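You operate a simulated robot arm through the tools that you are given. There is no shell and no other tool.

Carry out the task below with a simulated robot arm. There is one attempt and no reset: what you move stays moved.

JOB
Television off and turned straight, the rolled white napkin back in its drawer.
Fine: the middle sideboard drawer, shut again; use the button on the television.

The check looks at the end state, three seconds after you hand in, the way a careful person would. Anything else that was tipped, shoved, dropped, spilled or broken makes it a failure. Flat cloth is picked up by pressing the open fingertips on it (5 to 10 N) and closing them slowly along it; thin cloth reads only 2 to 8 mm in the jaws.

ROBOT AND FRAMES
A 7-joint arm with a three-finger gripper, fixed in place. Base frame: the origin is on the floor under the middle of its stand, x ahead of it, y to its left, z up. Units: cm, rad, N and s.
It reaches about 134.2 cm from its shoulder. Its first joint turns from -2.897 to 2.897 rad. Payload 2.69 kg.
Tool frame: the origin (TCP) lies between the finger pads and is the grasp point; the fingertips stand 3 cm ahead of it; z points along the fingers, y is the line along which they close. The gripper opens to 12.8 cm; its body begins 11.7 cm behind the TCP.
Orientation is that of the tool frame in the base frame, as a unit quaternion [w, x, y, z]. With the fingers straight down and closing along the base's y, the tool's x points along the base's -x, its y along +y and its z along -z.

CONTROLS
- The arm moves only by the tool send_rows. Its argument "series" is a list of rows, each a list of 3 entries, a list of its own where there are three numbers: the shift along the base's x, y, z in units of 30 mm (1.0 is 30 mm), then the turn, a rotation vector about the base's x, y, z in units of 4 degrees (1.0 is 4 degrees), then the closure, from 0 (fully open) to 1 (shut). In form: [[[dx, dy, dz], [rx, ry, rz], gripper], ...]. A call has 1 to 20 rows; each row shifts and turns the commanded pose from where the row before left it. A call with a number of a shift or a turn outside -1 to 1 is refused whole. A row lasts 0.2 s, in which the tool goes at most 5 cm and 0.15 rad; a call with a longer step from one row to the next is refused whole, and so is a gripper value outside its range. Where a pose cannot be reached the arm comes as near as it can. A force on the tool above 50 N (or 10 N above the force at the start of the call, whichever is more), or a blocked arm, ends the call early, and 0.2 s more pass. Each finger travels about 12.7 cm/s and halts on what it meets, pressing with about 25 N; the grip force reading is that of the motor and also rises with nothing between the fingers. The clock runs only during rows and for 0.2 s after the last one: add rows that do not move to give the fingers time. It gives the time, the measured TCP pose, the force on the tool (base axes), the opening and the grip force at its end, in the units of the frame above (readings bear some noise), with the torque about the TCP (base axes, N m) and any sound that the robot's microphone picked up.
- Cameras (640 x 400 px; columns grow to the right, rows downward): "scene" is fixed at [4.83, 49.92, 153.47]; the picture's right is [-0.91, 0.42, 0.00], its down [-0.31, -0.67, -0.68] and it looks along [-0.28, -0.62, 0.73] (base axes); focal length 214 px, centre (320, 200). "wrist" rides on the gripper at [5.8, 5.4, -13.1] in the tool frame; the picture's right is [-0.68, 0.74, 0.00], its down [-0.62, -0.57, -0.55] and it looks along [-0.40, -0.37, 0.84] (tool axes); focal length 234 px, centre (320, 200). There is no depth. A picture from a camera that has moved, and an enlarged one, comes with that camera's place and axes in the base frame and with its lens.
- camera(camera): a new picture of that camera. No time passes.
- slide_trunk(by): moves the trunk up (or, below 0, down) by that many cm; the arm rides with it, the base frame stays. It gives what a move gives, with no picture.
- inspect(camera, box): a new picture of the part [left, top, right, bottom] of that camera's present view, enlarged. No time passes.
- hand_in(): hands the job in; it is judged then, once.

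Places have to be worked out from the pictures, the camera data and where the tool is seen. Open the gripper and draw the arm clear of the work before you hand the job in, unless the task says otherwise.

The tools are called as name(argument=value, ...) on one line, values as JSON. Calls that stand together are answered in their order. send_rows: Moves the arm, as the interface text tells. Its arguments: {"type":"object","properties":{"series":{"type":"array","items":{"type":"array"}}},"required":["series"]} The other tools are called the same way: slide_trunk (by) moves the trunk up or down; camera (camera) takes a picture; inspect (camera, box) takes an enlarged picture of a part of a camera's view; hand_in () hands the job in.

At the start:

```text
time_s: 0.0
position: [58.36, -5.63, 160.88]
orientation: [0.0, 0.0, 1.0, -0.001]
ft_force: [0.5, 0.1, -0.9]
moment: [0.0, 0.01, -0.01]
opening: 12.78
grasp_force: 0.1
trunk travel left (down, up): [-25.0, 10.0]
```

scene: 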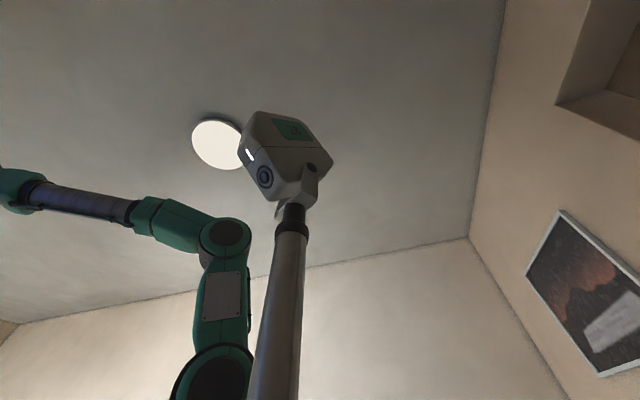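
wrist: 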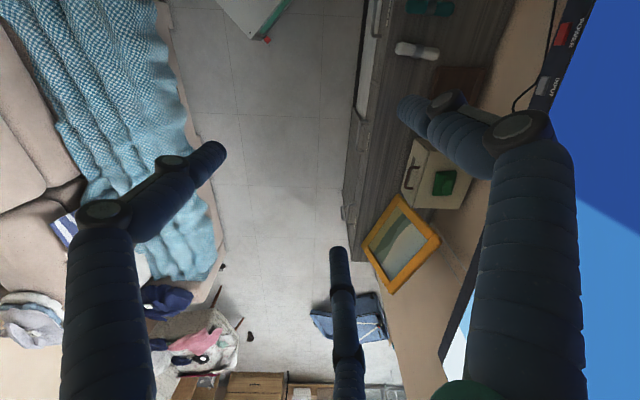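

The scene camera looks up at the ceiling, so the wrist camera will be my main source. I'll start with fresh and enlarged pictures to locate the television, the sideboard and the napkin.

camera(camera="wrist")

inspect(camera="wrist", box=[320, 0, 640, 200])

inspect(camera="wrist", box=[320, 200, 640, 400])

inspect(camera="wrist", box=[0, 200, 320, 400])

```text
taken
camera wrist: at [52.54, -0.18, 173.85], right [0.68, 0.74, 0.0], down [0.62, -0.57, 0.55], along [0.4, -0.37, -0.84], focal length 234 px, centre (320, 200)
```

wrist: 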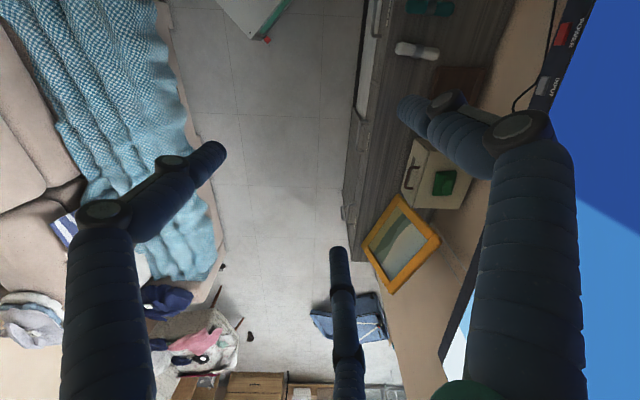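

```text
2.00 times, centred on (480, 100) of wrist
camera zoom: at [52.54, -0.18, 173.85], right [0.68, 0.74, 0.0], down [0.62, -0.57, 0.55], along [0.4, -0.37, -0.84], focal length 468 px, centre (0, 400)
```

zoom: 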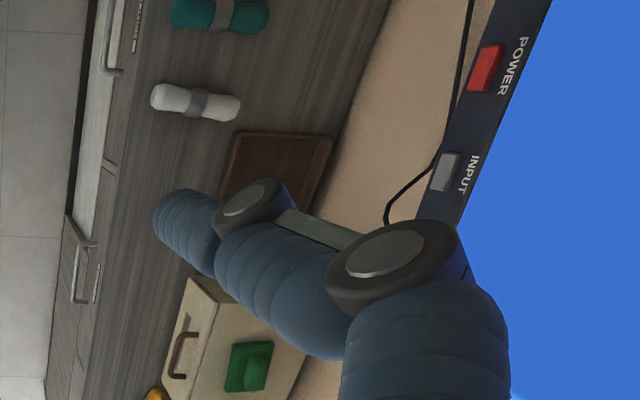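

```text
2.00 times, centred on (480, 300) of wrist
camera zoom: at [52.54, -0.18, 173.85], right [0.68, 0.74, 0.0], down [0.62, -0.57, 0.55], along [0.4, -0.37, -0.84], focal length 468 px, centre (0, 0)
```

zoom: 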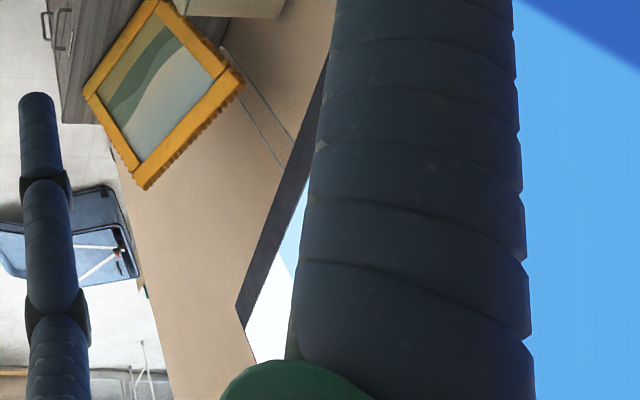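

```text
2.00 times, centred on (160, 300) of wrist
camera zoom: at [52.54, -0.18, 173.85], right [0.68, 0.74, 0.0], down [0.62, -0.57, 0.55], along [0.4, -0.37, -0.84], focal length 468 px, centre (640, 0)
```

zoom: 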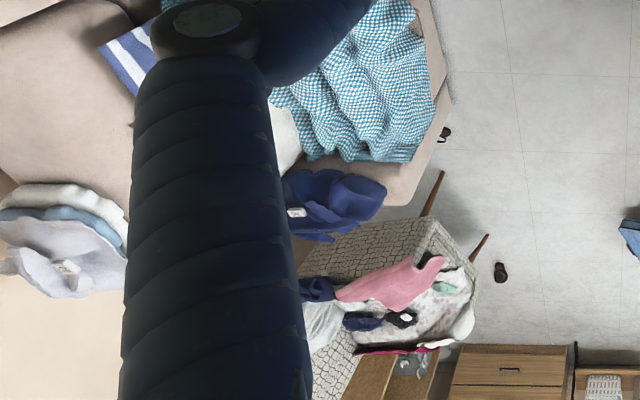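

The white napkin with its ring lies on the sideboard, and the TV's POWER button is on its bezel. I'll zoom further into the sideboard front and the button area before moving.

inspect(camera="wrist", box=[330, 0, 450, 75])

inspect(camera="wrist", box=[320, 75, 440, 150])

inspect(camera="wrist", box=[500, 0, 620, 75])

inspect(camera="wrist", box=[320, 150, 440, 225])

```text
5.33 times, centred on (390, 38) of wrist
camera zoom: at [52.54, -0.18, 173.85], right [0.68, 0.74, 0.0], down [0.62, -0.57, 0.55], along [0.4, -0.37, -0.84], focal length 1249 px, centre (-53, 1067)
```

zoom: 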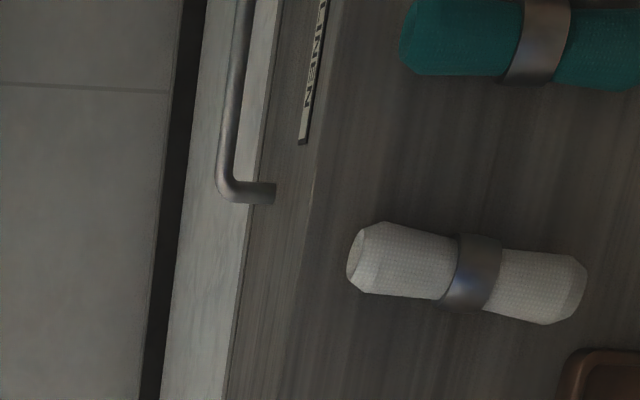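

```text
5.33 times, centred on (380, 112) of wrist
camera zoom: at [52.54, -0.18, 173.85], right [0.68, 0.74, 0.0], down [0.62, -0.57, 0.55], along [0.4, -0.37, -0.84], focal length 1249 px, centre (0, 667)
```

zoom: 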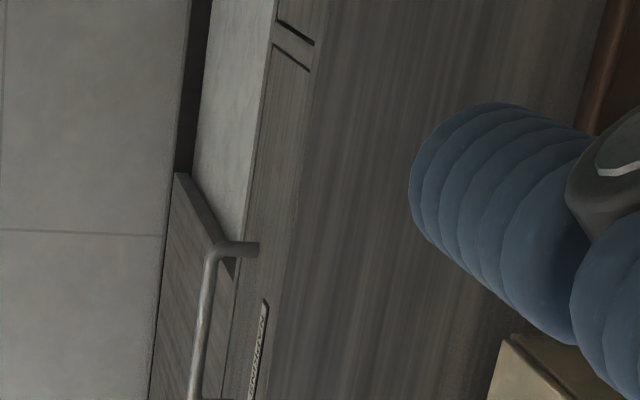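

```text
5.33 times, centred on (560, 38) of wrist
camera zoom: at [52.54, -0.18, 173.85], right [0.68, 0.74, 0.0], down [0.62, -0.57, 0.55], along [0.4, -0.37, -0.84], focal length 1249 px, centre (-960, 1067)
```

zoom: 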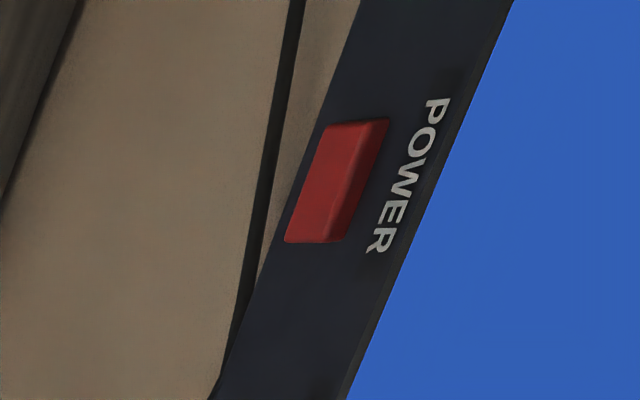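

```text
5.33 times, centred on (380, 188) of wrist
camera zoom: at [52.54, -0.18, 173.85], right [0.68, 0.74, 0.0], down [0.62, -0.57, 0.55], along [0.4, -0.37, -0.84], focal length 1249 px, centre (0, 267)
```

zoom: 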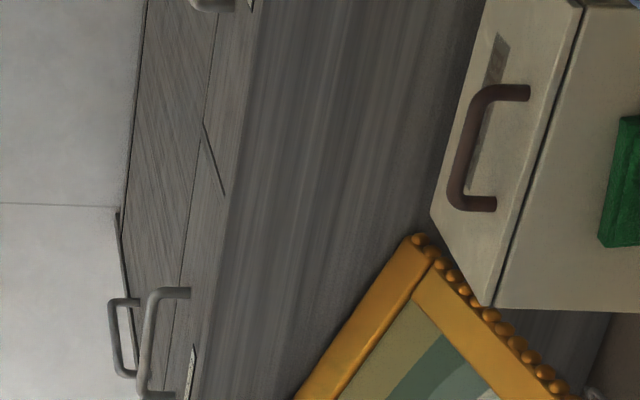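

The sideboard seems to run about 45° to the base axes, with the TV against the wall behind it. I'll close the fingers so they block less of the view, turn the wrist about the vertical so the camera looks toward the sideboard, and take a new picture.

send_rows(series=[[[0, 0, 0], [0, 0, 1], 0.5], [[0, 0, 0], [0, 0, 1], 1], [[0, 0, 0], [0, 0, 1], 1], [[0, 0, 0], [0, 0, 1], 1], [[0, 0, 0], [0, 0, 1], 1], [[0, 0, 0], [0, 0, 1], 1], [[0, 0, 0], [0, 0, 1], 1], [[0, 0, 0], [0, 0, 1], 1], [[0, 0, 0], [0, 0, 1], 1], [[0, 0, 0], [0, 0, 1], 1], [[0, 0, 0], [0, 0, 1], 1], [[0, 0, 0], [0, 0, 1], 1], [[0, 0, 0], [0, 0, 1], 1], [[0, 0, 0], [0, 0, 1], 1], [[0, 0, 0], [0, 0, 1], 1], [[0, 0, 0], [0, 0, 1], 1], [[0, 0, 0], [0, 0, 1], 1], [[0, 0, 0], [0, 0, 1], 1], [[0, 0, 0], [0, 0, 1], 1], [[0, 0, 0], [0, 0, 1], 1]])

camera(camera="wrist")

```text
time_s: 4.2
position: [58.44, -5.53, 160.73]
orientation: [0.001, -0.643, 0.766, 0.0]
ft_force: [-0.1, -0.5, -0.9]
moment: [-0.02, -0.03, -0.03]
opening: 0.25
grasp_force: 24.9
trunk travel left (down, up): [-25.0, 10.0]
```

```text
taken
camera wrist: at [52.1, -10.38, 173.88], right [-0.61, 0.79, 0.0], down [0.66, 0.51, 0.55], along [0.44, 0.33, -0.84], focal length 234 px, centre (320, 200)
```

wrist: 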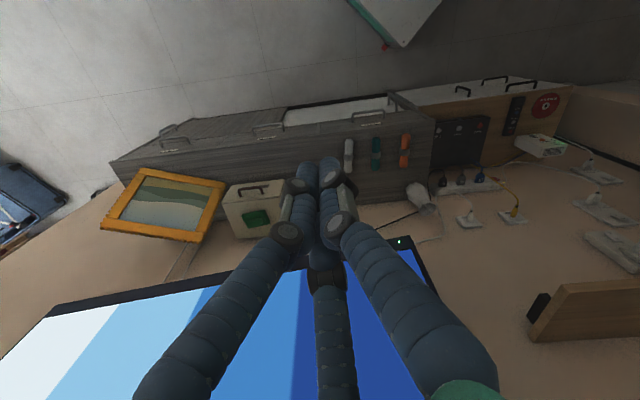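

The sideboard, TV and the neighbouring counter are now visible, upside down. I'll zoom into the drawer fronts, the napkins and the TV corner.

inspect(camera="wrist", box=[100, 80, 300, 205])

inspect(camera="wrist", box=[250, 70, 450, 195])

inspect(camera="wrist", box=[330, 190, 530, 315])

inspect(camera="wrist", box=[0, 190, 320, 390])

```text
3.20 times, centred on (200, 142) of wrist
camera zoom: at [52.1, -10.38, 173.88], right [-0.61, 0.79, 0.0], down [0.66, 0.51, 0.55], along [0.44, 0.33, -0.84], focal length 749 px, centre (704, 384)
```

zoom: 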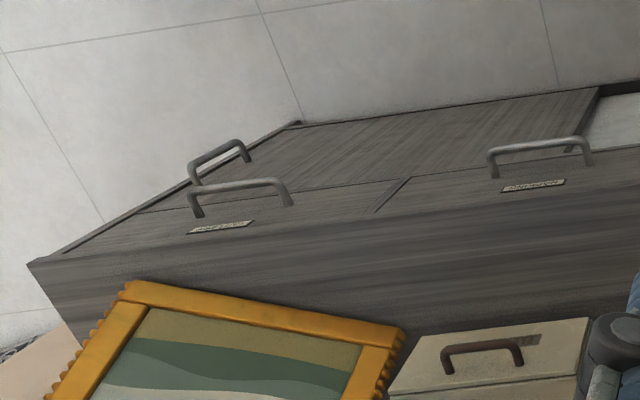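

```text
3.20 times, centred on (350, 132) of wrist
camera zoom: at [52.1, -10.38, 173.88], right [-0.61, 0.79, 0.0], down [0.66, 0.51, 0.55], along [0.44, 0.33, -0.84], focal length 749 px, centre (224, 416)
```

zoom: 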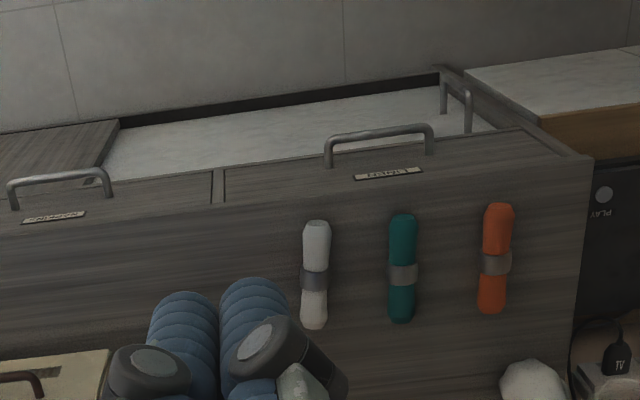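

```text
3.20 times, centred on (430, 252) of wrist
camera zoom: at [52.1, -10.38, 173.88], right [-0.61, 0.79, 0.0], down [0.66, 0.51, 0.55], along [0.44, 0.33, -0.84], focal length 749 px, centre (-32, 32)
```

zoom: 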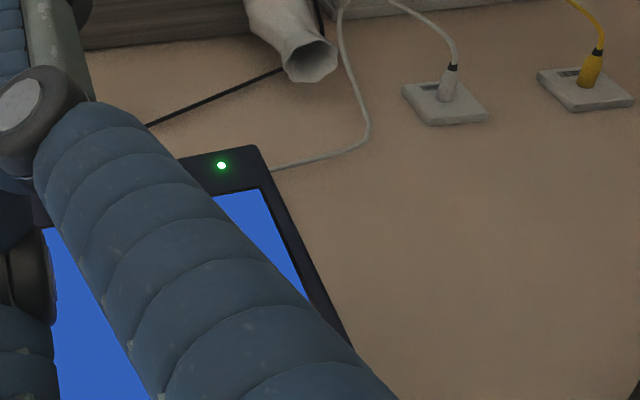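

```text
2.00 times, centred on (160, 290) of wrist
camera zoom: at [52.1, -10.38, 173.88], right [-0.61, 0.79, 0.0], down [0.66, 0.51, 0.55], along [0.44, 0.33, -0.84], focal length 468 px, centre (640, 20)
```

zoom: 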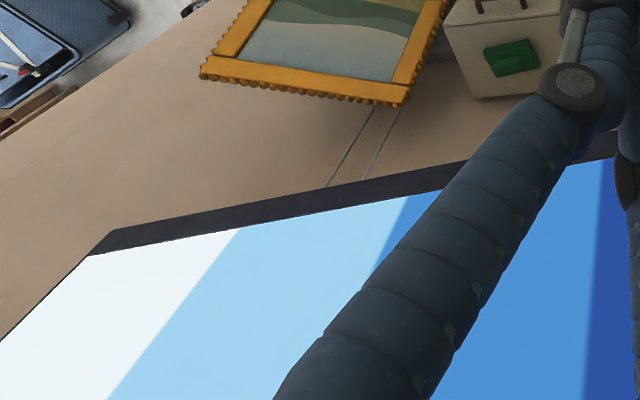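

Comparing the two views, the sideboard front lies along direction (0.705,-0.71) and about 62 cm from the base. Its top is at z≈68, the white napkin is at about (77.5, 26, 70), and the TV's lower left corner is near (76, 46, 114). I'll back off a little and tilt the tool up to see the drawer fronts and the TV more squarely.

send_rows(series=[[[-0.5, -0.5, 0], [0.7, -0.7, 0], 1], [[-0.5, -0.5, 0], [0.7, -0.7, 0], 1], [[-0.5, -0.5, -0.5], [0.7, -0.7, 0], 1], [[-0.5, -0.5, -0.5], [0.7, -0.7, 0], 1], [[-0.5, -0.5, -0.5], [0.7, -0.7, 0], 1], [[-0.5, -0.5, -0.5], [0.7, -0.7, 0], 1], [[-0.5, -0.5, -0.5], [0.7, -0.7, 0], 1], [[0, 0, 0], [0, 0, 0], 1]])

camera(camera="wrist")

camera(camera="scene")

```text
time_s: 6.0
position: [47.8, -15.96, 153.48]
orientation: [0.24, -0.624, 0.744, 0.021]
ft_force: [-1.7, 0.6, 0.3]
moment: [0.01, -0.03, -0.01]
opening: 0.19
grasp_force: 25.2
trunk travel left (down, up): [-25.0, 10.0]
```

```text
taken
camera wrist: at [37.88, -24.45, 161.22], right [-0.62, 0.78, 0.06], down [0.42, 0.26, 0.87], along [0.67, 0.56, -0.49], focal length 234 px, centre (320, 200)
```

wrist: 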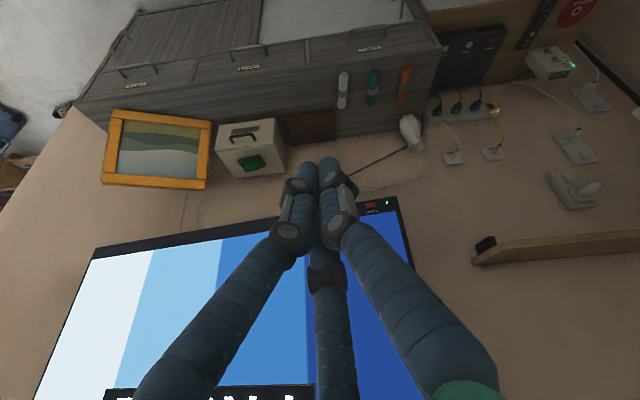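

```text
taken
```

scene: 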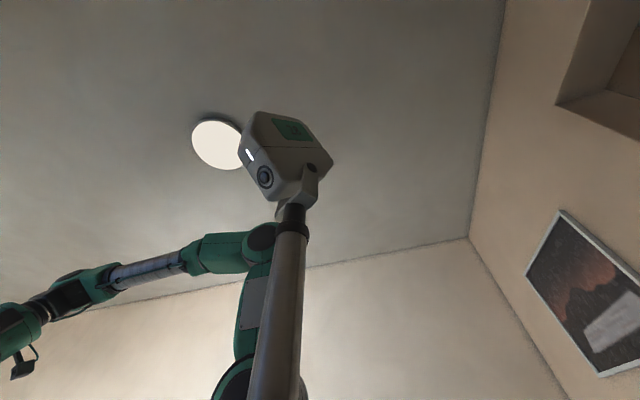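

This gives a clear, upside-down view of the whole wall. I'll zoom into the drawer labels, the TV's button corner and the napkins.

inspect(camera="wrist", box=[70, 0, 270, 125])

inspect(camera="wrist", box=[250, 0, 450, 125])

inspect(camera="wrist", box=[320, 160, 480, 260])

inspect(camera="wrist", box=[20, 160, 340, 360])

```text
3.20 times, centred on (170, 62) of wrist
camera zoom: at [37.88, -24.45, 161.22], right [-0.62, 0.78, 0.06], down [0.42, 0.26, 0.87], along [0.67, 0.56, -0.49], focal length 749 px, centre (800, 640)
```

zoom: 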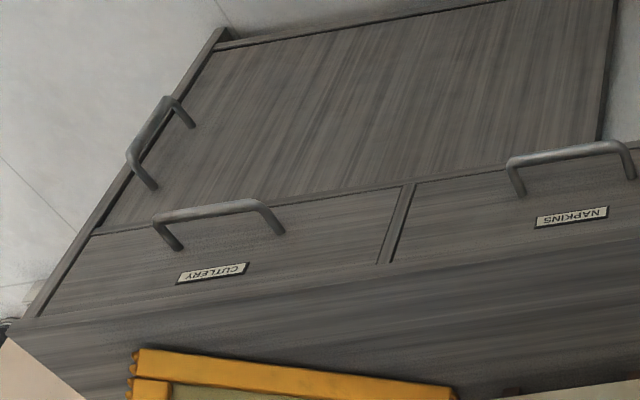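

```text
3.20 times, centred on (350, 62) of wrist
camera zoom: at [37.88, -24.45, 161.22], right [-0.62, 0.78, 0.06], down [0.42, 0.26, 0.87], along [0.67, 0.56, -0.49], focal length 749 px, centre (224, 640)
```

zoom: 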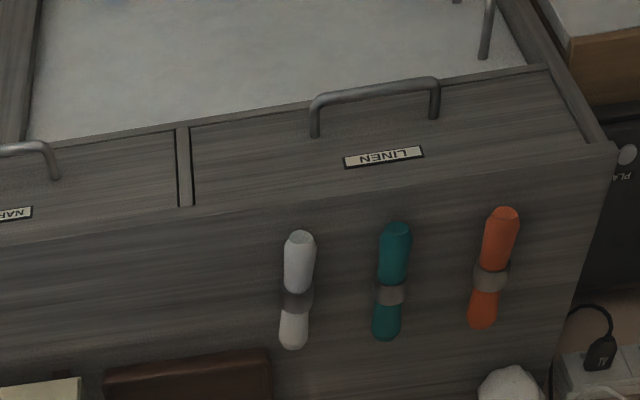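

```text
4.00 times, centred on (400, 210) of wrist
camera zoom: at [37.88, -24.45, 161.22], right [-0.62, 0.78, 0.06], down [0.42, 0.26, 0.87], along [0.67, 0.56, -0.49], focal length 937 px, centre (0, 160)
```

zoom: 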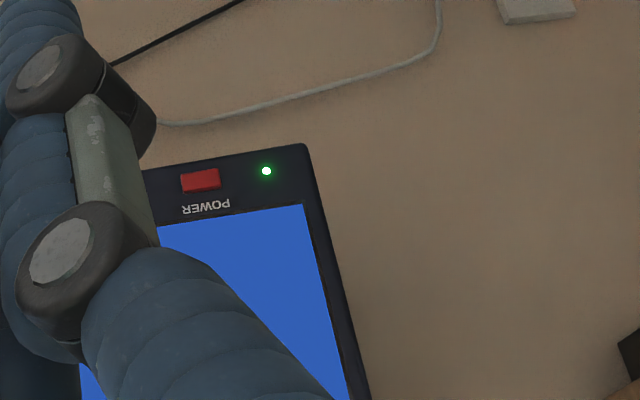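

```text
2.00 times, centred on (180, 260) of wrist
camera zoom: at [37.88, -24.45, 161.22], right [-0.62, 0.78, 0.06], down [0.42, 0.26, 0.87], along [0.67, 0.56, -0.49], focal length 468 px, centre (600, 80)
```

zoom: 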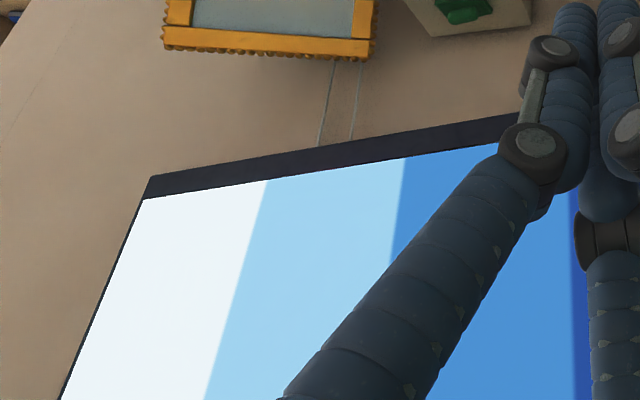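

The middle drawer is labelled NAPKINS. From three views, the POWER button is at about (77.8, 30.2, 127.2), the TV's bottom corners are at (71.4, 35.8) and (167.3, -37.8) at z≈125.4, and the TV is yawed about 8° with its left side out from the wall. I'll bring the closed fingertips level with the button and pointing along the TV's normal, stopping well short.

send_rows(series=[[[0, 0, 0], [0.32, 0.32, -0.86], 1], [[0, 0, 0], [0.32, 0.32, -0.86], 1], [[0, 0, 0], [0.32, 0.32, -0.86], 1], [[0, 0, 0], [0.32, 0.32, -0.86], 1], [[0, 0, 0], [0.32, 0.32, -0.86], 1], [[0, 0, 0], [0.32, 0.32, -0.86], 1], [[0, 0, 0], [0.32, 0.32, -0.86], 1], [[0, 0, 0], [0.32, 0.32, -0.86], 1], [[0, 0, 0], [0.32, 0.32, -0.86], 1], [[0, 0, 0], [0, 0, 0.9375], 1], [[0, 0, 0], [0, 0, 0.9375], 1]])

send_rows(series=[[[0.396, 0.665, -0.548], [0.772, -0.593, 0], 1], [[0.396, 0.665, -0.548], [0.772, -0.593, 0], 1], [[0.396, 0.665, -0.548], [0.772, -0.593, 0], 1], [[0.396, 0.665, -0.548], [0.772, -0.593, 0], 1], [[0.396, 0.665, -0.548], [0.772, -0.593, 0], 1], [[0.396, 0.665, -0.548], [0.772, -0.593, 0], 1], [[0.396, 0.665, -0.548], [0.772, -0.593, 0], 1], [[0.396, 0.665, -0.548], [0.772, -0.593, 0], 1], [[0.396, 0.665, -0.548], [0.772, -0.593, 0], 1], [[0.396, 0.665, -0.548], [0.772, -0.593, 0], 1], [[0.396, 0.665, -0.548], [0.772, -0.593, 0], 1], [[0.396, 0.665, -0.548], [0.772, -0.593, 0], 1], [[0.396, 0.665, -0.548], [0.772, -0.593, 0], 1], [[0.396, 0.665, -0.548], [0.772, -0.593, 0], 1], [[0.396, 0.665, -0.548], [0.772, -0.593, 0], 1], [[0.396, 0.665, -0.548], [0.772, -0.593, 0], 1]])

camera(camera="wrist")

camera(camera="scene")

```text
time_s: 8.4
position: [48.03, -16.02, 153.21]
orientation: [0.214, -0.43, 0.871, 0.105]
ft_force: [0.6, -0.1, -0.2]
moment: [-0.01, 0.03, 0.0]
opening: 0.24
grasp_force: 24.8
trunk travel left (down, up): [-25.0, 10.0]
```

```text
time_s: 11.8
position: [66.89, 15.96, 127.03]
orientation: [0.635, -0.313, 0.633, 0.313]
ft_force: [-0.7, 0.0, -0.1]
moment: [0.0, 0.0, -0.01]
opening: 0.23
grasp_force: 25.1
trunk travel left (down, up): [-25.0, 10.0]
```

```text
taken
camera wrist: at [54.68, 8.8, 121.16], right [-0.59, 0.45, 0.68], down [0.11, -0.78, 0.61], along [0.8, 0.44, 0.41], focal length 234 px, centre (320, 200)
```

wrist: 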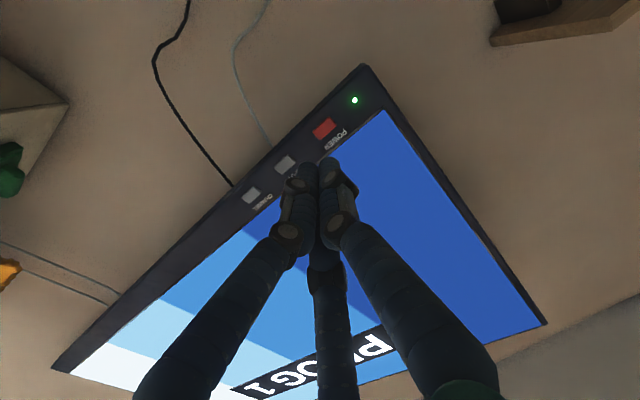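

```text
taken
```

scene: 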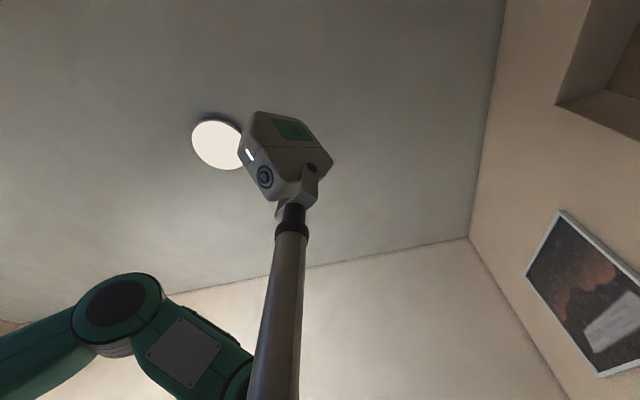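

The tool is level and facing the TV. I'll zoom in on the button area to refine the aim.

inspect(camera="wrist", box=[220, 50, 420, 175])

inspect(camera="wrist", box=[0, 150, 320, 400])

```text
3.20 times, centred on (320, 112) of wrist
camera zoom: at [54.68, 8.8, 121.16], right [-0.59, 0.45, 0.68], down [0.11, -0.78, 0.61], along [0.8, 0.44, 0.41], focal length 749 px, centre (320, 480)
```

zoom: 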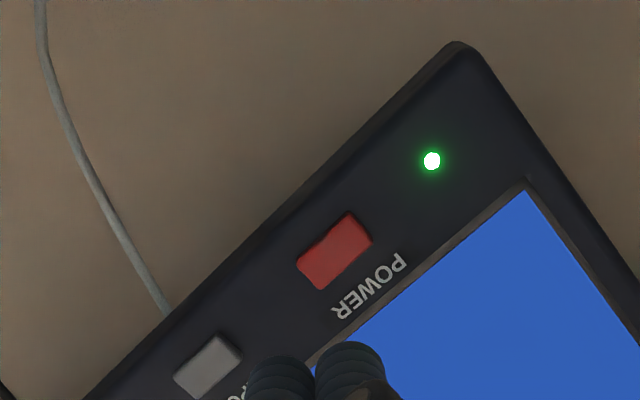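

```text
1.60 times, centred on (160, 275) of wrist
camera zoom: at [54.68, 8.8, 121.16], right [-0.59, 0.45, 0.68], down [0.11, -0.78, 0.61], along [0.8, 0.44, 0.41], focal length 375 px, centre (576, 80)
```

zoom: 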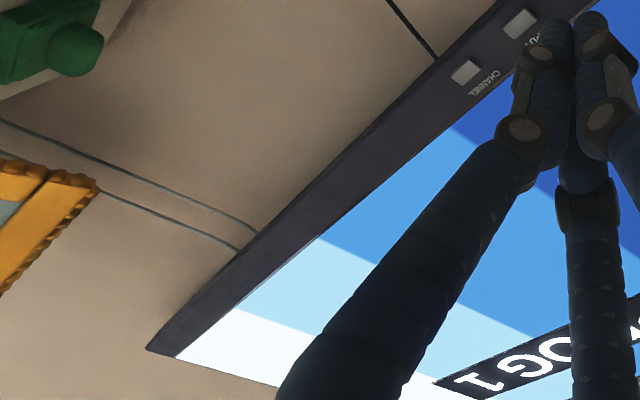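

The button's face is about 2.9 × 1.4 cm, centred near (77.6, 29.9, 128.0). The closed tips meet on the tool axis, so I'll shift slightly and close most of the gap, leaving about 4 cm.

send_rows(series=[[[0.56, 0.62, 0.081], [0, 0, 0], 1], [[0.56, 0.62, 0.081], [0, 0, 0], 1], [[0.56, 0.62, 0.081], [0, 0, 0], 1], [[0.56, 0.62, 0.081], [0, 0, 0], 1], [[0, 0, 0], [0, 0, 0], 1]])

inspect(camera="wrist", box=[220, 80, 420, 205])

```text
time_s: 13.0
position: [73.81, 23.43, 127.89]
orientation: [0.634, -0.313, 0.634, 0.313]
ft_force: [-0.3, 0.5, 0.1]
moment: [0.01, 0.0, 0.0]
opening: 0.2
grasp_force: 24.7
trunk travel left (down, up): [-25.0, 10.0]
```

```text
3.20 times, centred on (320, 142) of wrist
camera zoom: at [61.49, 16.28, 122.0], right [-0.58, 0.45, 0.68], down [0.12, -0.78, 0.62], along [0.8, 0.44, 0.4], focal length 749 px, centre (320, 384)
```

zoom: 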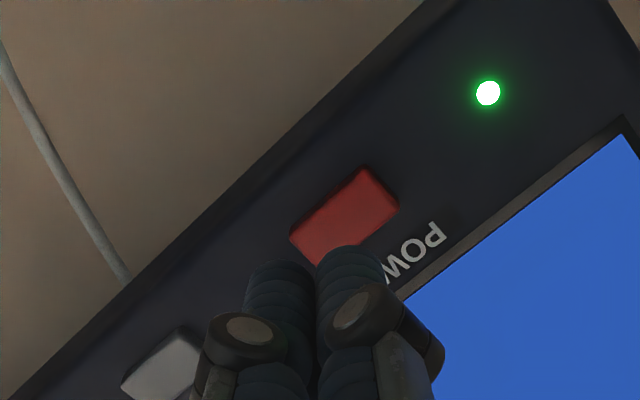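

The aim looks right: tips about 3–4 cm from the button and in line with it. I'll advance slowly along the TV normal, in small steps while checking the force.

send_rows(series=[[[0.1015, 0.1322, 0], [0, 0, 0], 1], [[0.1015, 0.1322, 0], [0, 0, 0], 1], [[0.1015, 0.1322, 0], [0, 0, 0], 1], [[0.1015, 0.1322, 0], [0, 0, 0], 1], [[0.1015, 0.1322, 0], [0, 0, 0], 1]])

inspect(camera="wrist", box=[220, 80, 420, 205])

```text
time_s: 14.2
position: [75.21, 25.43, 128.07]
orientation: [0.634, -0.313, 0.634, 0.313]
ft_force: [-0.4, 0.8, 0.4]
moment: [-0.01, 0.01, -0.03]
opening: 0.24
grasp_force: 25.1
trunk travel left (down, up): [-25.0, 10.0]
```

```text
3.20 times, centred on (320, 142) of wrist
camera zoom: at [62.92, 18.27, 122.11], right [-0.58, 0.45, 0.68], down [0.12, -0.78, 0.62], along [0.8, 0.44, 0.4], focal length 749 px, centre (320, 384)
```

zoom: 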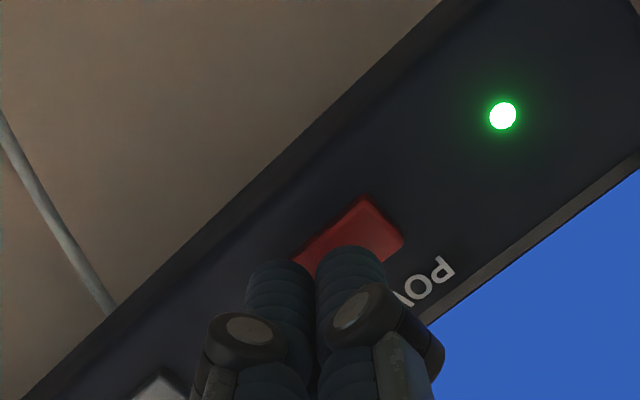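

No contact yet; the tip is at about 69 along the normal and the button should be near 70–71. I'll keep advancing in finer steps.

send_rows(series=[[[0.061, 0.0793, 0], [0, 0, 0], 1], [[0.061, 0.0793, 0], [0, 0, 0], 1], [[0.061, 0.0793, 0], [0, 0, 0], 1], [[0.061, 0.0793, 0], [0, 0, 0], 1]])

inspect(camera="wrist", box=[220, 80, 420, 205])

```text
time_s: 15.2
position: [75.76, 26.34, 127.99]
orientation: [0.634, -0.312, 0.634, 0.314]
ft_force: [0.4, 0.6, 0.0]
moment: [0.0, 0.0, 0.0]
opening: 0.23
grasp_force: 25.1
trunk travel left (down, up): [-25.0, 10.0]
```

```text
3.20 times, centred on (320, 142) of wrist
camera zoom: at [63.59, 19.22, 122.13], right [-0.58, 0.45, 0.68], down [0.12, -0.78, 0.61], along [0.8, 0.44, 0.4], focal length 749 px, centre (320, 384)
```

zoom: 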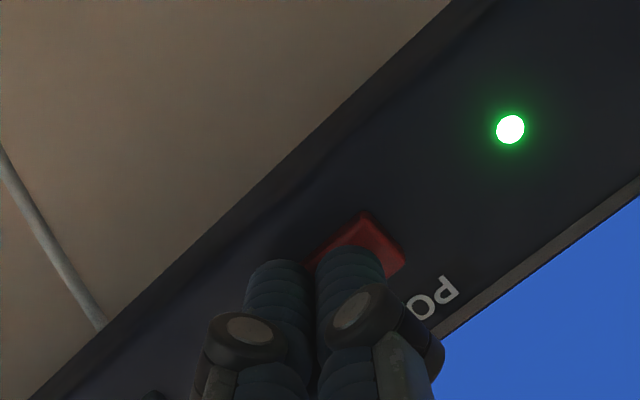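

Still no contact, and the fingertip is converging onto the red button. I'll continue with the same fine steps.

send_rows(series=[[[0.061, 0.0793, 0], [0, 0, 0], 1], [[0.061, 0.0793, 0], [0, 0, 0], 1], [[0.061, 0.0793, 0], [0, 0, 0], 1]])

inspect(camera="wrist", box=[220, 80, 420, 205])

```text
time_s: 16.0
position: [76.45, 27.16, 128.06]
orientation: [0.634, -0.313, 0.634, 0.313]
ft_force: [-1.2, -2.1, -0.4]
moment: [-0.02, 0.0, 0.05]
opening: 0.58
grasp_force: 31.4
trunk travel left (down, up): [-25.0, 10.0]
heard: click
```

```text
3.20 times, centred on (320, 142) of wrist
camera zoom: at [64.21, 19.97, 122.13], right [-0.58, 0.45, 0.68], down [0.11, -0.78, 0.62], along [0.8, 0.44, 0.4], focal length 749 px, centre (320, 384)
```

zoom: 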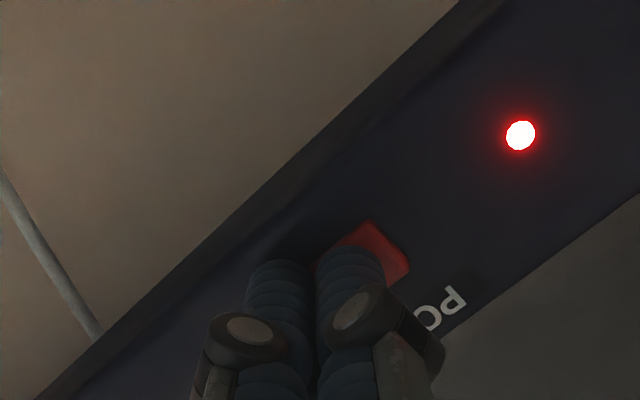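

The microphone heard a click, the LED turned red and the screen went dark, so the TV is off. I'll retract 4 cm from the button, slide to the lower-left bezel corner past the LED, and take a picture before turning the TV.

send_rows(series=[[[-0.406, -0.529, 0], [0, 0, 0], 1], [[-0.406, -0.529, 0], [0, 0, 0], 1], [[-0.45, 0.345, 0], [0, 0, 0], 1], [[-0.45, 0.345, 0], [0, 0, 0], 1], [[-0.45, 0.345, 0], [0, 0, 0], 1], [[-0.45, 0.345, 0], [0, 0, 0], 1], [[0, 0, 0], [0, 0, 0], 1]])

camera(camera="wrist")

inspect(camera="wrist", box=[220, 80, 420, 205])

```text
time_s: 17.6
position: [68.57, 28.12, 127.98]
orientation: [0.634, -0.314, 0.634, 0.314]
ft_force: [0.0, -1.0, 0.5]
moment: [0.02, 0.02, -0.01]
opening: 0.2
grasp_force: 31.4
trunk travel left (down, up): [-25.0, 10.0]
```

```text
taken
camera wrist: at [56.31, 20.95, 122.12], right [-0.58, 0.45, 0.68], down [0.11, -0.78, 0.62], along [0.8, 0.44, 0.4], focal length 234 px, centre (320, 200)
```

wrist: 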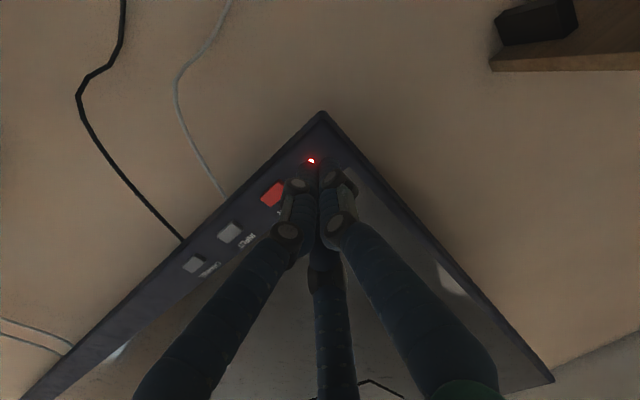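

```text
3.20 times, centred on (320, 142) of wrist
camera zoom: at [56.31, 20.95, 122.12], right [-0.58, 0.45, 0.68], down [0.11, -0.78, 0.62], along [0.8, 0.44, 0.4], focal length 749 px, centre (320, 384)
```

zoom: 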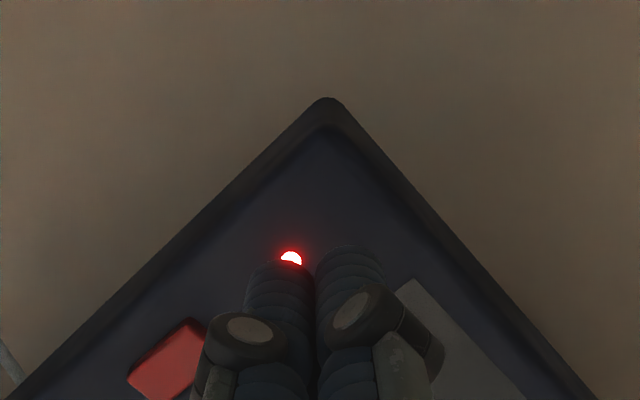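

The tips now face the bezel corner left of the LED at about a 4 cm gap. I'll approach slowly to contact.

send_rows(series=[[[0.1015, 0.1322, 0], [0, 0, 0], 1], [[0.1015, 0.1322, 0], [0, 0, 0], 1], [[0.1015, 0.1322, 0], [0, 0, 0], 1], [[0.1015, 0.1322, 0], [0, 0, 0], 1], [[0.1015, 0.1322, 0], [0, 0, 0], 1], [[0.1015, 0.1322, 0], [0, 0, 0], 1], [[0.1015, 0.1322, 0], [0, 0, 0], 1], [[0.061, 0.0793, 0], [0, 0, 0], 1], [[0.061, 0.0793, 0], [0, 0, 0], 1]])

```text
time_s: 19.6
position: [71.08, 31.26, 127.94]
orientation: [0.634, -0.313, 0.634, 0.313]
ft_force: [-0.1, 0.2, -0.1]
moment: [0.03, 0.01, -0.04]
opening: 0.2
grasp_force: 31.3
trunk travel left (down, up): [-25.0, 10.0]
```

No contact yet at normal distance 71.1. I'll continue in 3 mm steps.

send_rows(series=[[[0.061, 0.0793, 0], [0, 0, 0], 1], [[0.061, 0.0793, 0], [0, 0, 0], 1], [[0.061, 0.0793, 0], [0, 0, 0], 1], [[0.061, 0.0793, 0], [0, 0, 0], 1]])

```text
time_s: 20.6
position: [71.71, 32.33, 128.02]
orientation: [0.634, -0.313, 0.634, 0.313]
ft_force: [-1.1, 0.3, -0.7]
moment: [-0.01, -0.01, 0.01]
opening: 0.21
grasp_force: 31.1
trunk travel left (down, up): [-25.0, 10.0]
```

Still free. I'll keep going in small steps until contact shows up in the force.

send_rows(series=[[[0.061, 0.0793, 0], [0, 0, 0], 1], [[0.061, 0.0793, 0], [0, 0, 0], 1], [[0.061, 0.0793, 0], [0, 0, 0], 1], [[0.061, 0.0793, 0], [0, 0, 0], 1]])

inspect(camera="wrist", box=[220, 80, 420, 205])

```text
time_s: 21.6
position: [72.56, 33.39, 128.04]
orientation: [0.634, -0.313, 0.634, 0.314]
ft_force: [-0.3, 0.0, 0.2]
moment: [0.0, 0.0, 0.01]
opening: 0.22
grasp_force: 31.8
trunk travel left (down, up): [-25.0, 10.0]
```

```text
3.20 times, centred on (320, 142) of wrist
camera zoom: at [60.27, 26.13, 122.14], right [-0.58, 0.45, 0.68], down [0.11, -0.78, 0.62], along [0.8, 0.44, 0.4], focal length 749 px, centre (320, 384)
```

zoom: 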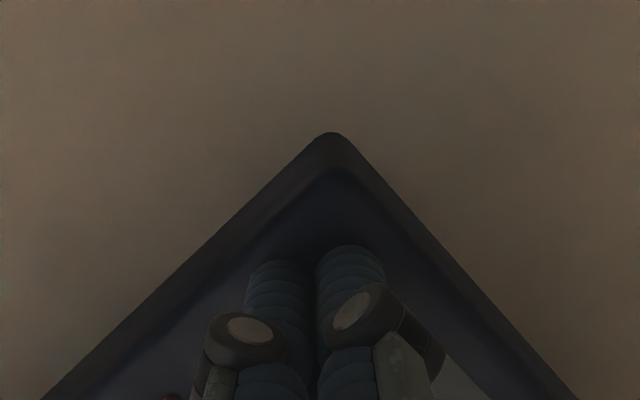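

The corner in the picture has moved with me, so the TV is already turning under a very light push. I'll continue slowly with an arc-shaped push, turning the tool to stay square to the panel and stopping about 1 cm short of my estimate for straight.

send_rows(series=[[[0.0676, 0.0737, 0], [0, 0, -0.13], 1], [[0.0676, 0.0737, 0], [0, 0, -0.13], 1], [[0.0676, 0.0737, 0], [0, 0, -0.13], 1], [[0.0676, 0.0737, 0], [0, 0, -0.13], 1], [[0.0676, 0.0737, 0], [0, 0, -0.13], 1], [[0.0676, 0.0737, 0], [0, 0, -0.13], 1], [[0.0676, 0.0737, 0], [0, 0, -0.13], 1], [[0.0676, 0.0737, 0], [0, 0, -0.13], 1], [[0.0676, 0.0737, 0], [0, 0, -0.13], 1], [[0.0676, 0.0737, 0], [0, 0, -0.13], 1]])

camera(camera="wrist")

```text
time_s: 23.8
position: [74.53, 35.28, 128.04]
orientation: [0.648, -0.284, 0.648, 0.284]
ft_force: [-0.9, -0.7, -0.2]
moment: [-0.01, 0.0, 0.04]
opening: 0.22
grasp_force: 31.6
trunk travel left (down, up): [-25.0, 10.0]
```

```text
taken
camera wrist: at [61.64, 29.38, 122.11], right [-0.54, 0.5, 0.68], down [0.04, -0.79, 0.61], along [0.84, 0.36, 0.4], focal length 234 px, centre (320, 200)
```

wrist: 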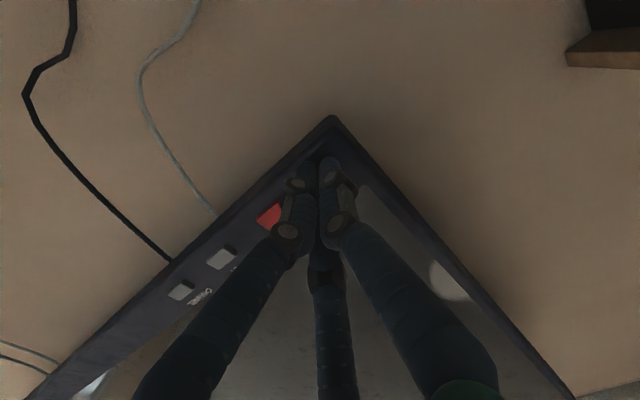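

Tip is at 80.8 along the wall normal, against my estimate of 83.6 for straight. I'll push another 1.8 cm, then back off and measure the TV edge from above.

send_rows(series=[[[0.07, 0.0715, 0], [0, 0, -0.1], 1], [[0.07, 0.0715, 0], [0, 0, -0.1], 1], [[0.07, 0.0715, 0], [0, 0, -0.1], 1], [[0.07, 0.0715, 0], [0, 0, -0.1], 1], [[0.07, 0.0715, 0], [0, 0, -0.1], 1], [[0.05, 0.05, 0], [0, 0, -0.15], 1], [[0.02, 0.02, 0], [0, 0, 0], 1], [[0, 0, 0], [0, 0, 0], 1]])

camera(camera="wrist")

```text
time_s: 25.6
position: [75.81, 36.64, 128.08]
orientation: [0.654, -0.269, 0.654, 0.268]
ft_force: [-0.6, -0.5, 0.0]
moment: [-0.03, 0.0, 0.07]
opening: 0.19
grasp_force: 31.2
trunk travel left (down, up): [-25.0, 10.0]
```

```text
taken
camera wrist: at [62.63, 31.25, 122.11], right [-0.52, 0.52, 0.68], down [0.01, -0.79, 0.62], along [0.86, 0.32, 0.4], focal length 234 px, centre (320, 200)
```

wrist: 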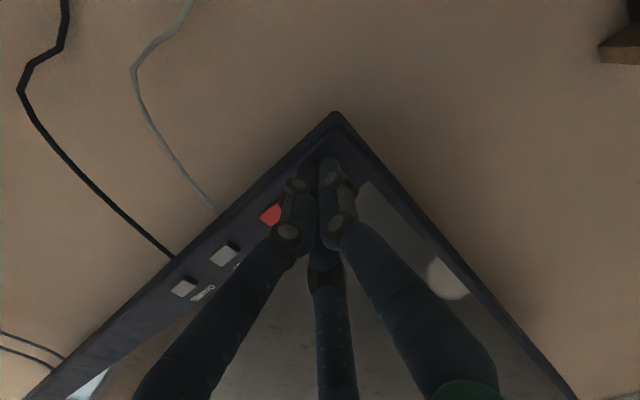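

The tip is now at 82.7, close to the target. I'll back straight away from the TV, then rise and tilt down to a viewpoint where I can measure the TV's lower edge against the sideboard.

send_rows(series=[[[-0.71, -0.7, 0], [0, 0, 0], 1], [[-0.71, -0.7, 0], [0, 0, 0], 1], [[-0.71, -0.7, 0], [0, 0, 0], 1], [[-0.71, -0.7, 0], [0, 0, 0], 1], [[-0.465, -0.9625, 0.5625], [-0.684, 0.691, 0], 1], [[-0.465, -0.9625, 0.5625], [-0.684, 0.691, 0], 1], [[-0.465, -0.9625, 0.5625], [-0.684, 0.691, 0], 1], [[-0.465, -0.9625, 0.5625], [-0.684, 0.691, 0], 1], [[-0.465, -0.9625, 0.5625], [-0.684, 0.691, 0], 1], [[-0.465, -0.9625, 0.5625], [-0.684, 0.691, 0], 1], [[-0.465, -0.9625, 0.5625], [-0.684, 0.691, 0], 1], [[-0.465, -0.9625, 0.5625], [-0.684, 0.691, 0], 1], [[-0.465, -0.9625, 0.5625], [-0.684, 0.691, 0], 1], [[-0.465, -0.9625, 0.5625], [-0.684, 0.691, 0], 1], [[-0.465, -0.9625, 0.5625], [-0.684, 0.691, 0], 1], [[-0.465, -0.9625, 0.5625], [-0.684, 0.691, 0], 1], [[-0.465, -0.9625, 0.5625], [-0.684, 0.691, 0], 1], [[-0.465, -0.9625, 0.5625], [-0.684, 0.691, 0], 1], [[-0.465, -0.9625, 0.5625], [-0.684, 0.691, 0], 1], [[-0.465, -0.9625, 0.5625], [-0.684, 0.691, 0], 1]])

camera(camera="wrist")

```text
time_s: 29.8
position: [44.93, -17.92, 155.24]
orientation: [0.222, -0.369, 0.898, 0.092]
ft_force: [-0.6, -0.8, -0.2]
moment: [0.0, 0.01, -0.02]
opening: 0.21
grasp_force: 31.3
trunk travel left (down, up): [-25.0, 10.0]
```

```text
taken
camera wrist: at [33.1, -22.06, 164.01], right [-0.09, 0.94, 0.32], down [0.6, -0.2, 0.77], along [0.79, 0.26, -0.55], focal length 234 px, centre (320, 200)
```

wrist: 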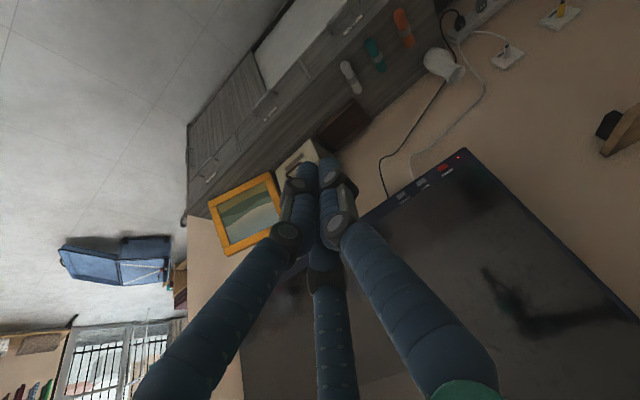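

I'll roll the tool about its own axis so the camera sits directly behind it, which gives a level view across the whole TV and sideboard.

send_rows(series=[[[0, 0, 0.2], [-0.321, -0.317, 0.859], 1], [[0, 0, 0.2], [-0.321, -0.317, 0.859], 1], [[0, 0, 0.2], [-0.321, -0.317, 0.859], 1], [[0, 0, 0.2], [-0.321, -0.317, 0.859], 1], [[0, 0, 0.2], [-0.321, -0.317, 0.859], 1], [[0, 0, 0.2], [-0.321, -0.317, 0.859], 1], [[0, 0, 0.2], [-0.321, -0.317, 0.859], 1], [[0, 0, 0.2], [-0.321, -0.317, 0.859], 1], [[0, 0, 0.2], [-0.321, -0.317, 0.859], 1], [[0, 0, 0.2], [-0.321, -0.317, 0.859], 1], [[0, 0, 0.2], [-0.321, -0.317, 0.859], 1], [[0, 0, 0], [0, 0, 0], 1]])

camera(camera="wrist")

inspect(camera="wrist", box=[0, 160, 320, 360])

inspect(camera="wrist", box=[320, 160, 480, 260])

```text
time_s: 32.4
position: [44.76, -17.95, 161.62]
orientation: [0.24, -0.672, 0.701, 0.006]
ft_force: [0.7, 0.6, -0.1]
moment: [-0.05, 0.01, 0.0]
opening: 0.19
grasp_force: 31.5
trunk travel left (down, up): [-25.0, 10.0]
```

```text
taken
camera wrist: at [35.49, -27.27, 169.48], right [-0.71, 0.71, 0.0], down [0.34, 0.34, 0.88], along [0.62, 0.62, -0.48], focal length 234 px, centre (320, 200)
```

wrist: 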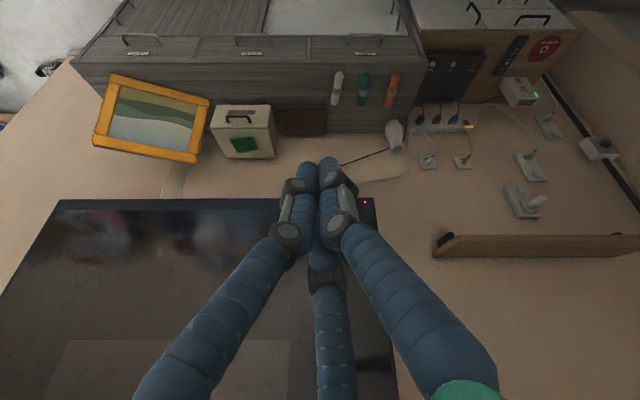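

```text
2.00 times, centred on (160, 260) of wrist
camera zoom: at [35.49, -27.27, 169.48], right [-0.71, 0.71, 0.0], down [0.34, 0.34, 0.88], along [0.62, 0.62, -0.48], focal length 468 px, centre (640, 80)
```

zoom: 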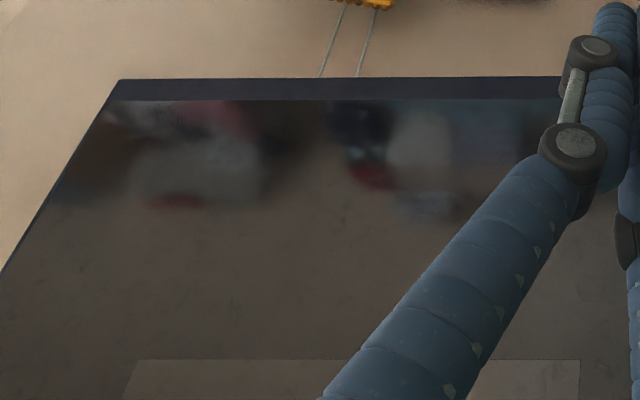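

```text
4.00 times, centred on (400, 210) of wrist
camera zoom: at [35.49, -27.27, 169.48], right [-0.71, 0.71, 0.0], down [0.34, 0.34, 0.88], along [0.62, 0.62, -0.48], focal length 937 px, centre (0, 160)
```

zoom: 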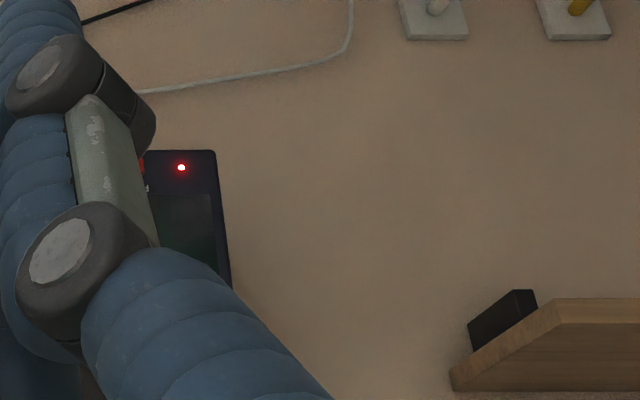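

The TV's lower edge now looks nearly parallel to the sideboard. I'll zoom into the sideboard edges to measure their direction and compare it with the TV edge.

inspect(camera="wrist", box=[50, 30, 210, 130])

inspect(camera="wrist", box=[300, 0, 460, 100])

inspect(camera="wrist", box=[20, 160, 140, 235])

inspect(camera="wrist", box=[200, 80, 440, 230])

```text
4.00 times, centred on (130, 80) of wrist
camera zoom: at [35.49, -27.27, 169.48], right [-0.71, 0.71, 0.0], down [0.34, 0.34, 0.88], along [0.62, 0.62, -0.48], focal length 937 px, centre (1080, 680)
```

zoom: 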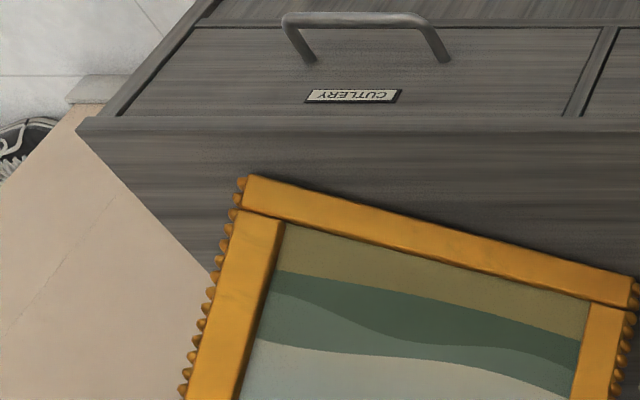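

```text
4.00 times, centred on (380, 50) of wrist
camera zoom: at [35.49, -27.27, 169.48], right [-0.71, 0.71, 0.0], down [0.34, 0.34, 0.88], along [0.62, 0.62, -0.48], focal length 937 px, centre (80, 800)
```

zoom: 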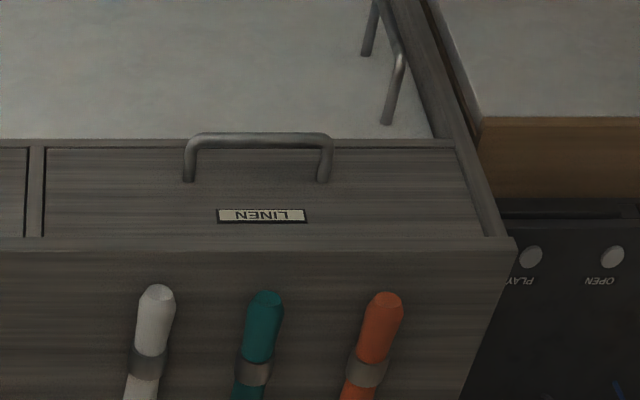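

```text
5.33 times, centred on (80, 198) of wrist
camera zoom: at [35.49, -27.27, 169.48], right [-0.71, 0.71, 0.0], down [0.34, 0.34, 0.88], along [0.62, 0.62, -0.48], focal length 1249 px, centre (1600, 213)
```

zoom: 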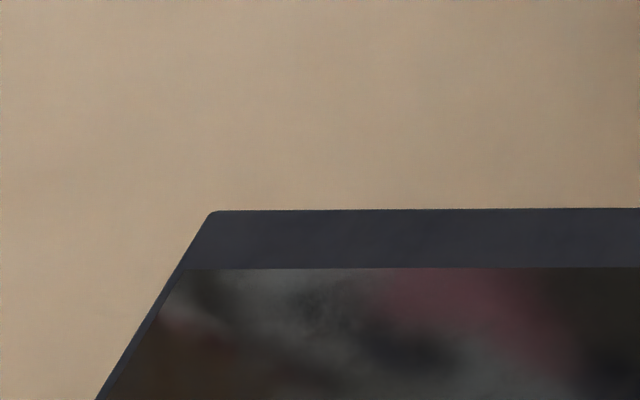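

```text
2.67 times, centred on (320, 155) of wrist
camera zoom: at [35.49, -27.27, 169.48], right [-0.71, 0.71, 0.0], down [0.34, 0.34, 0.88], along [0.62, 0.62, -0.48], focal length 624 px, centre (320, 320)
```

zoom: 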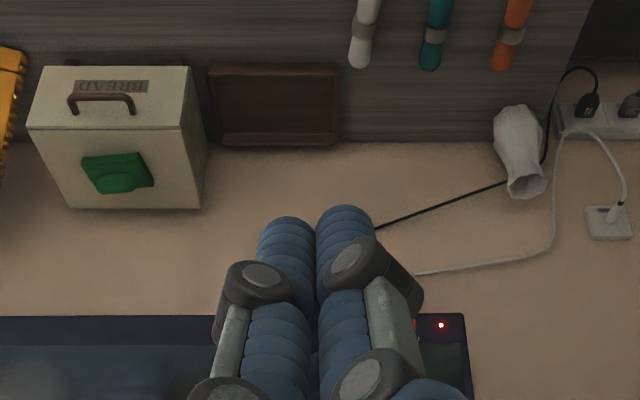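

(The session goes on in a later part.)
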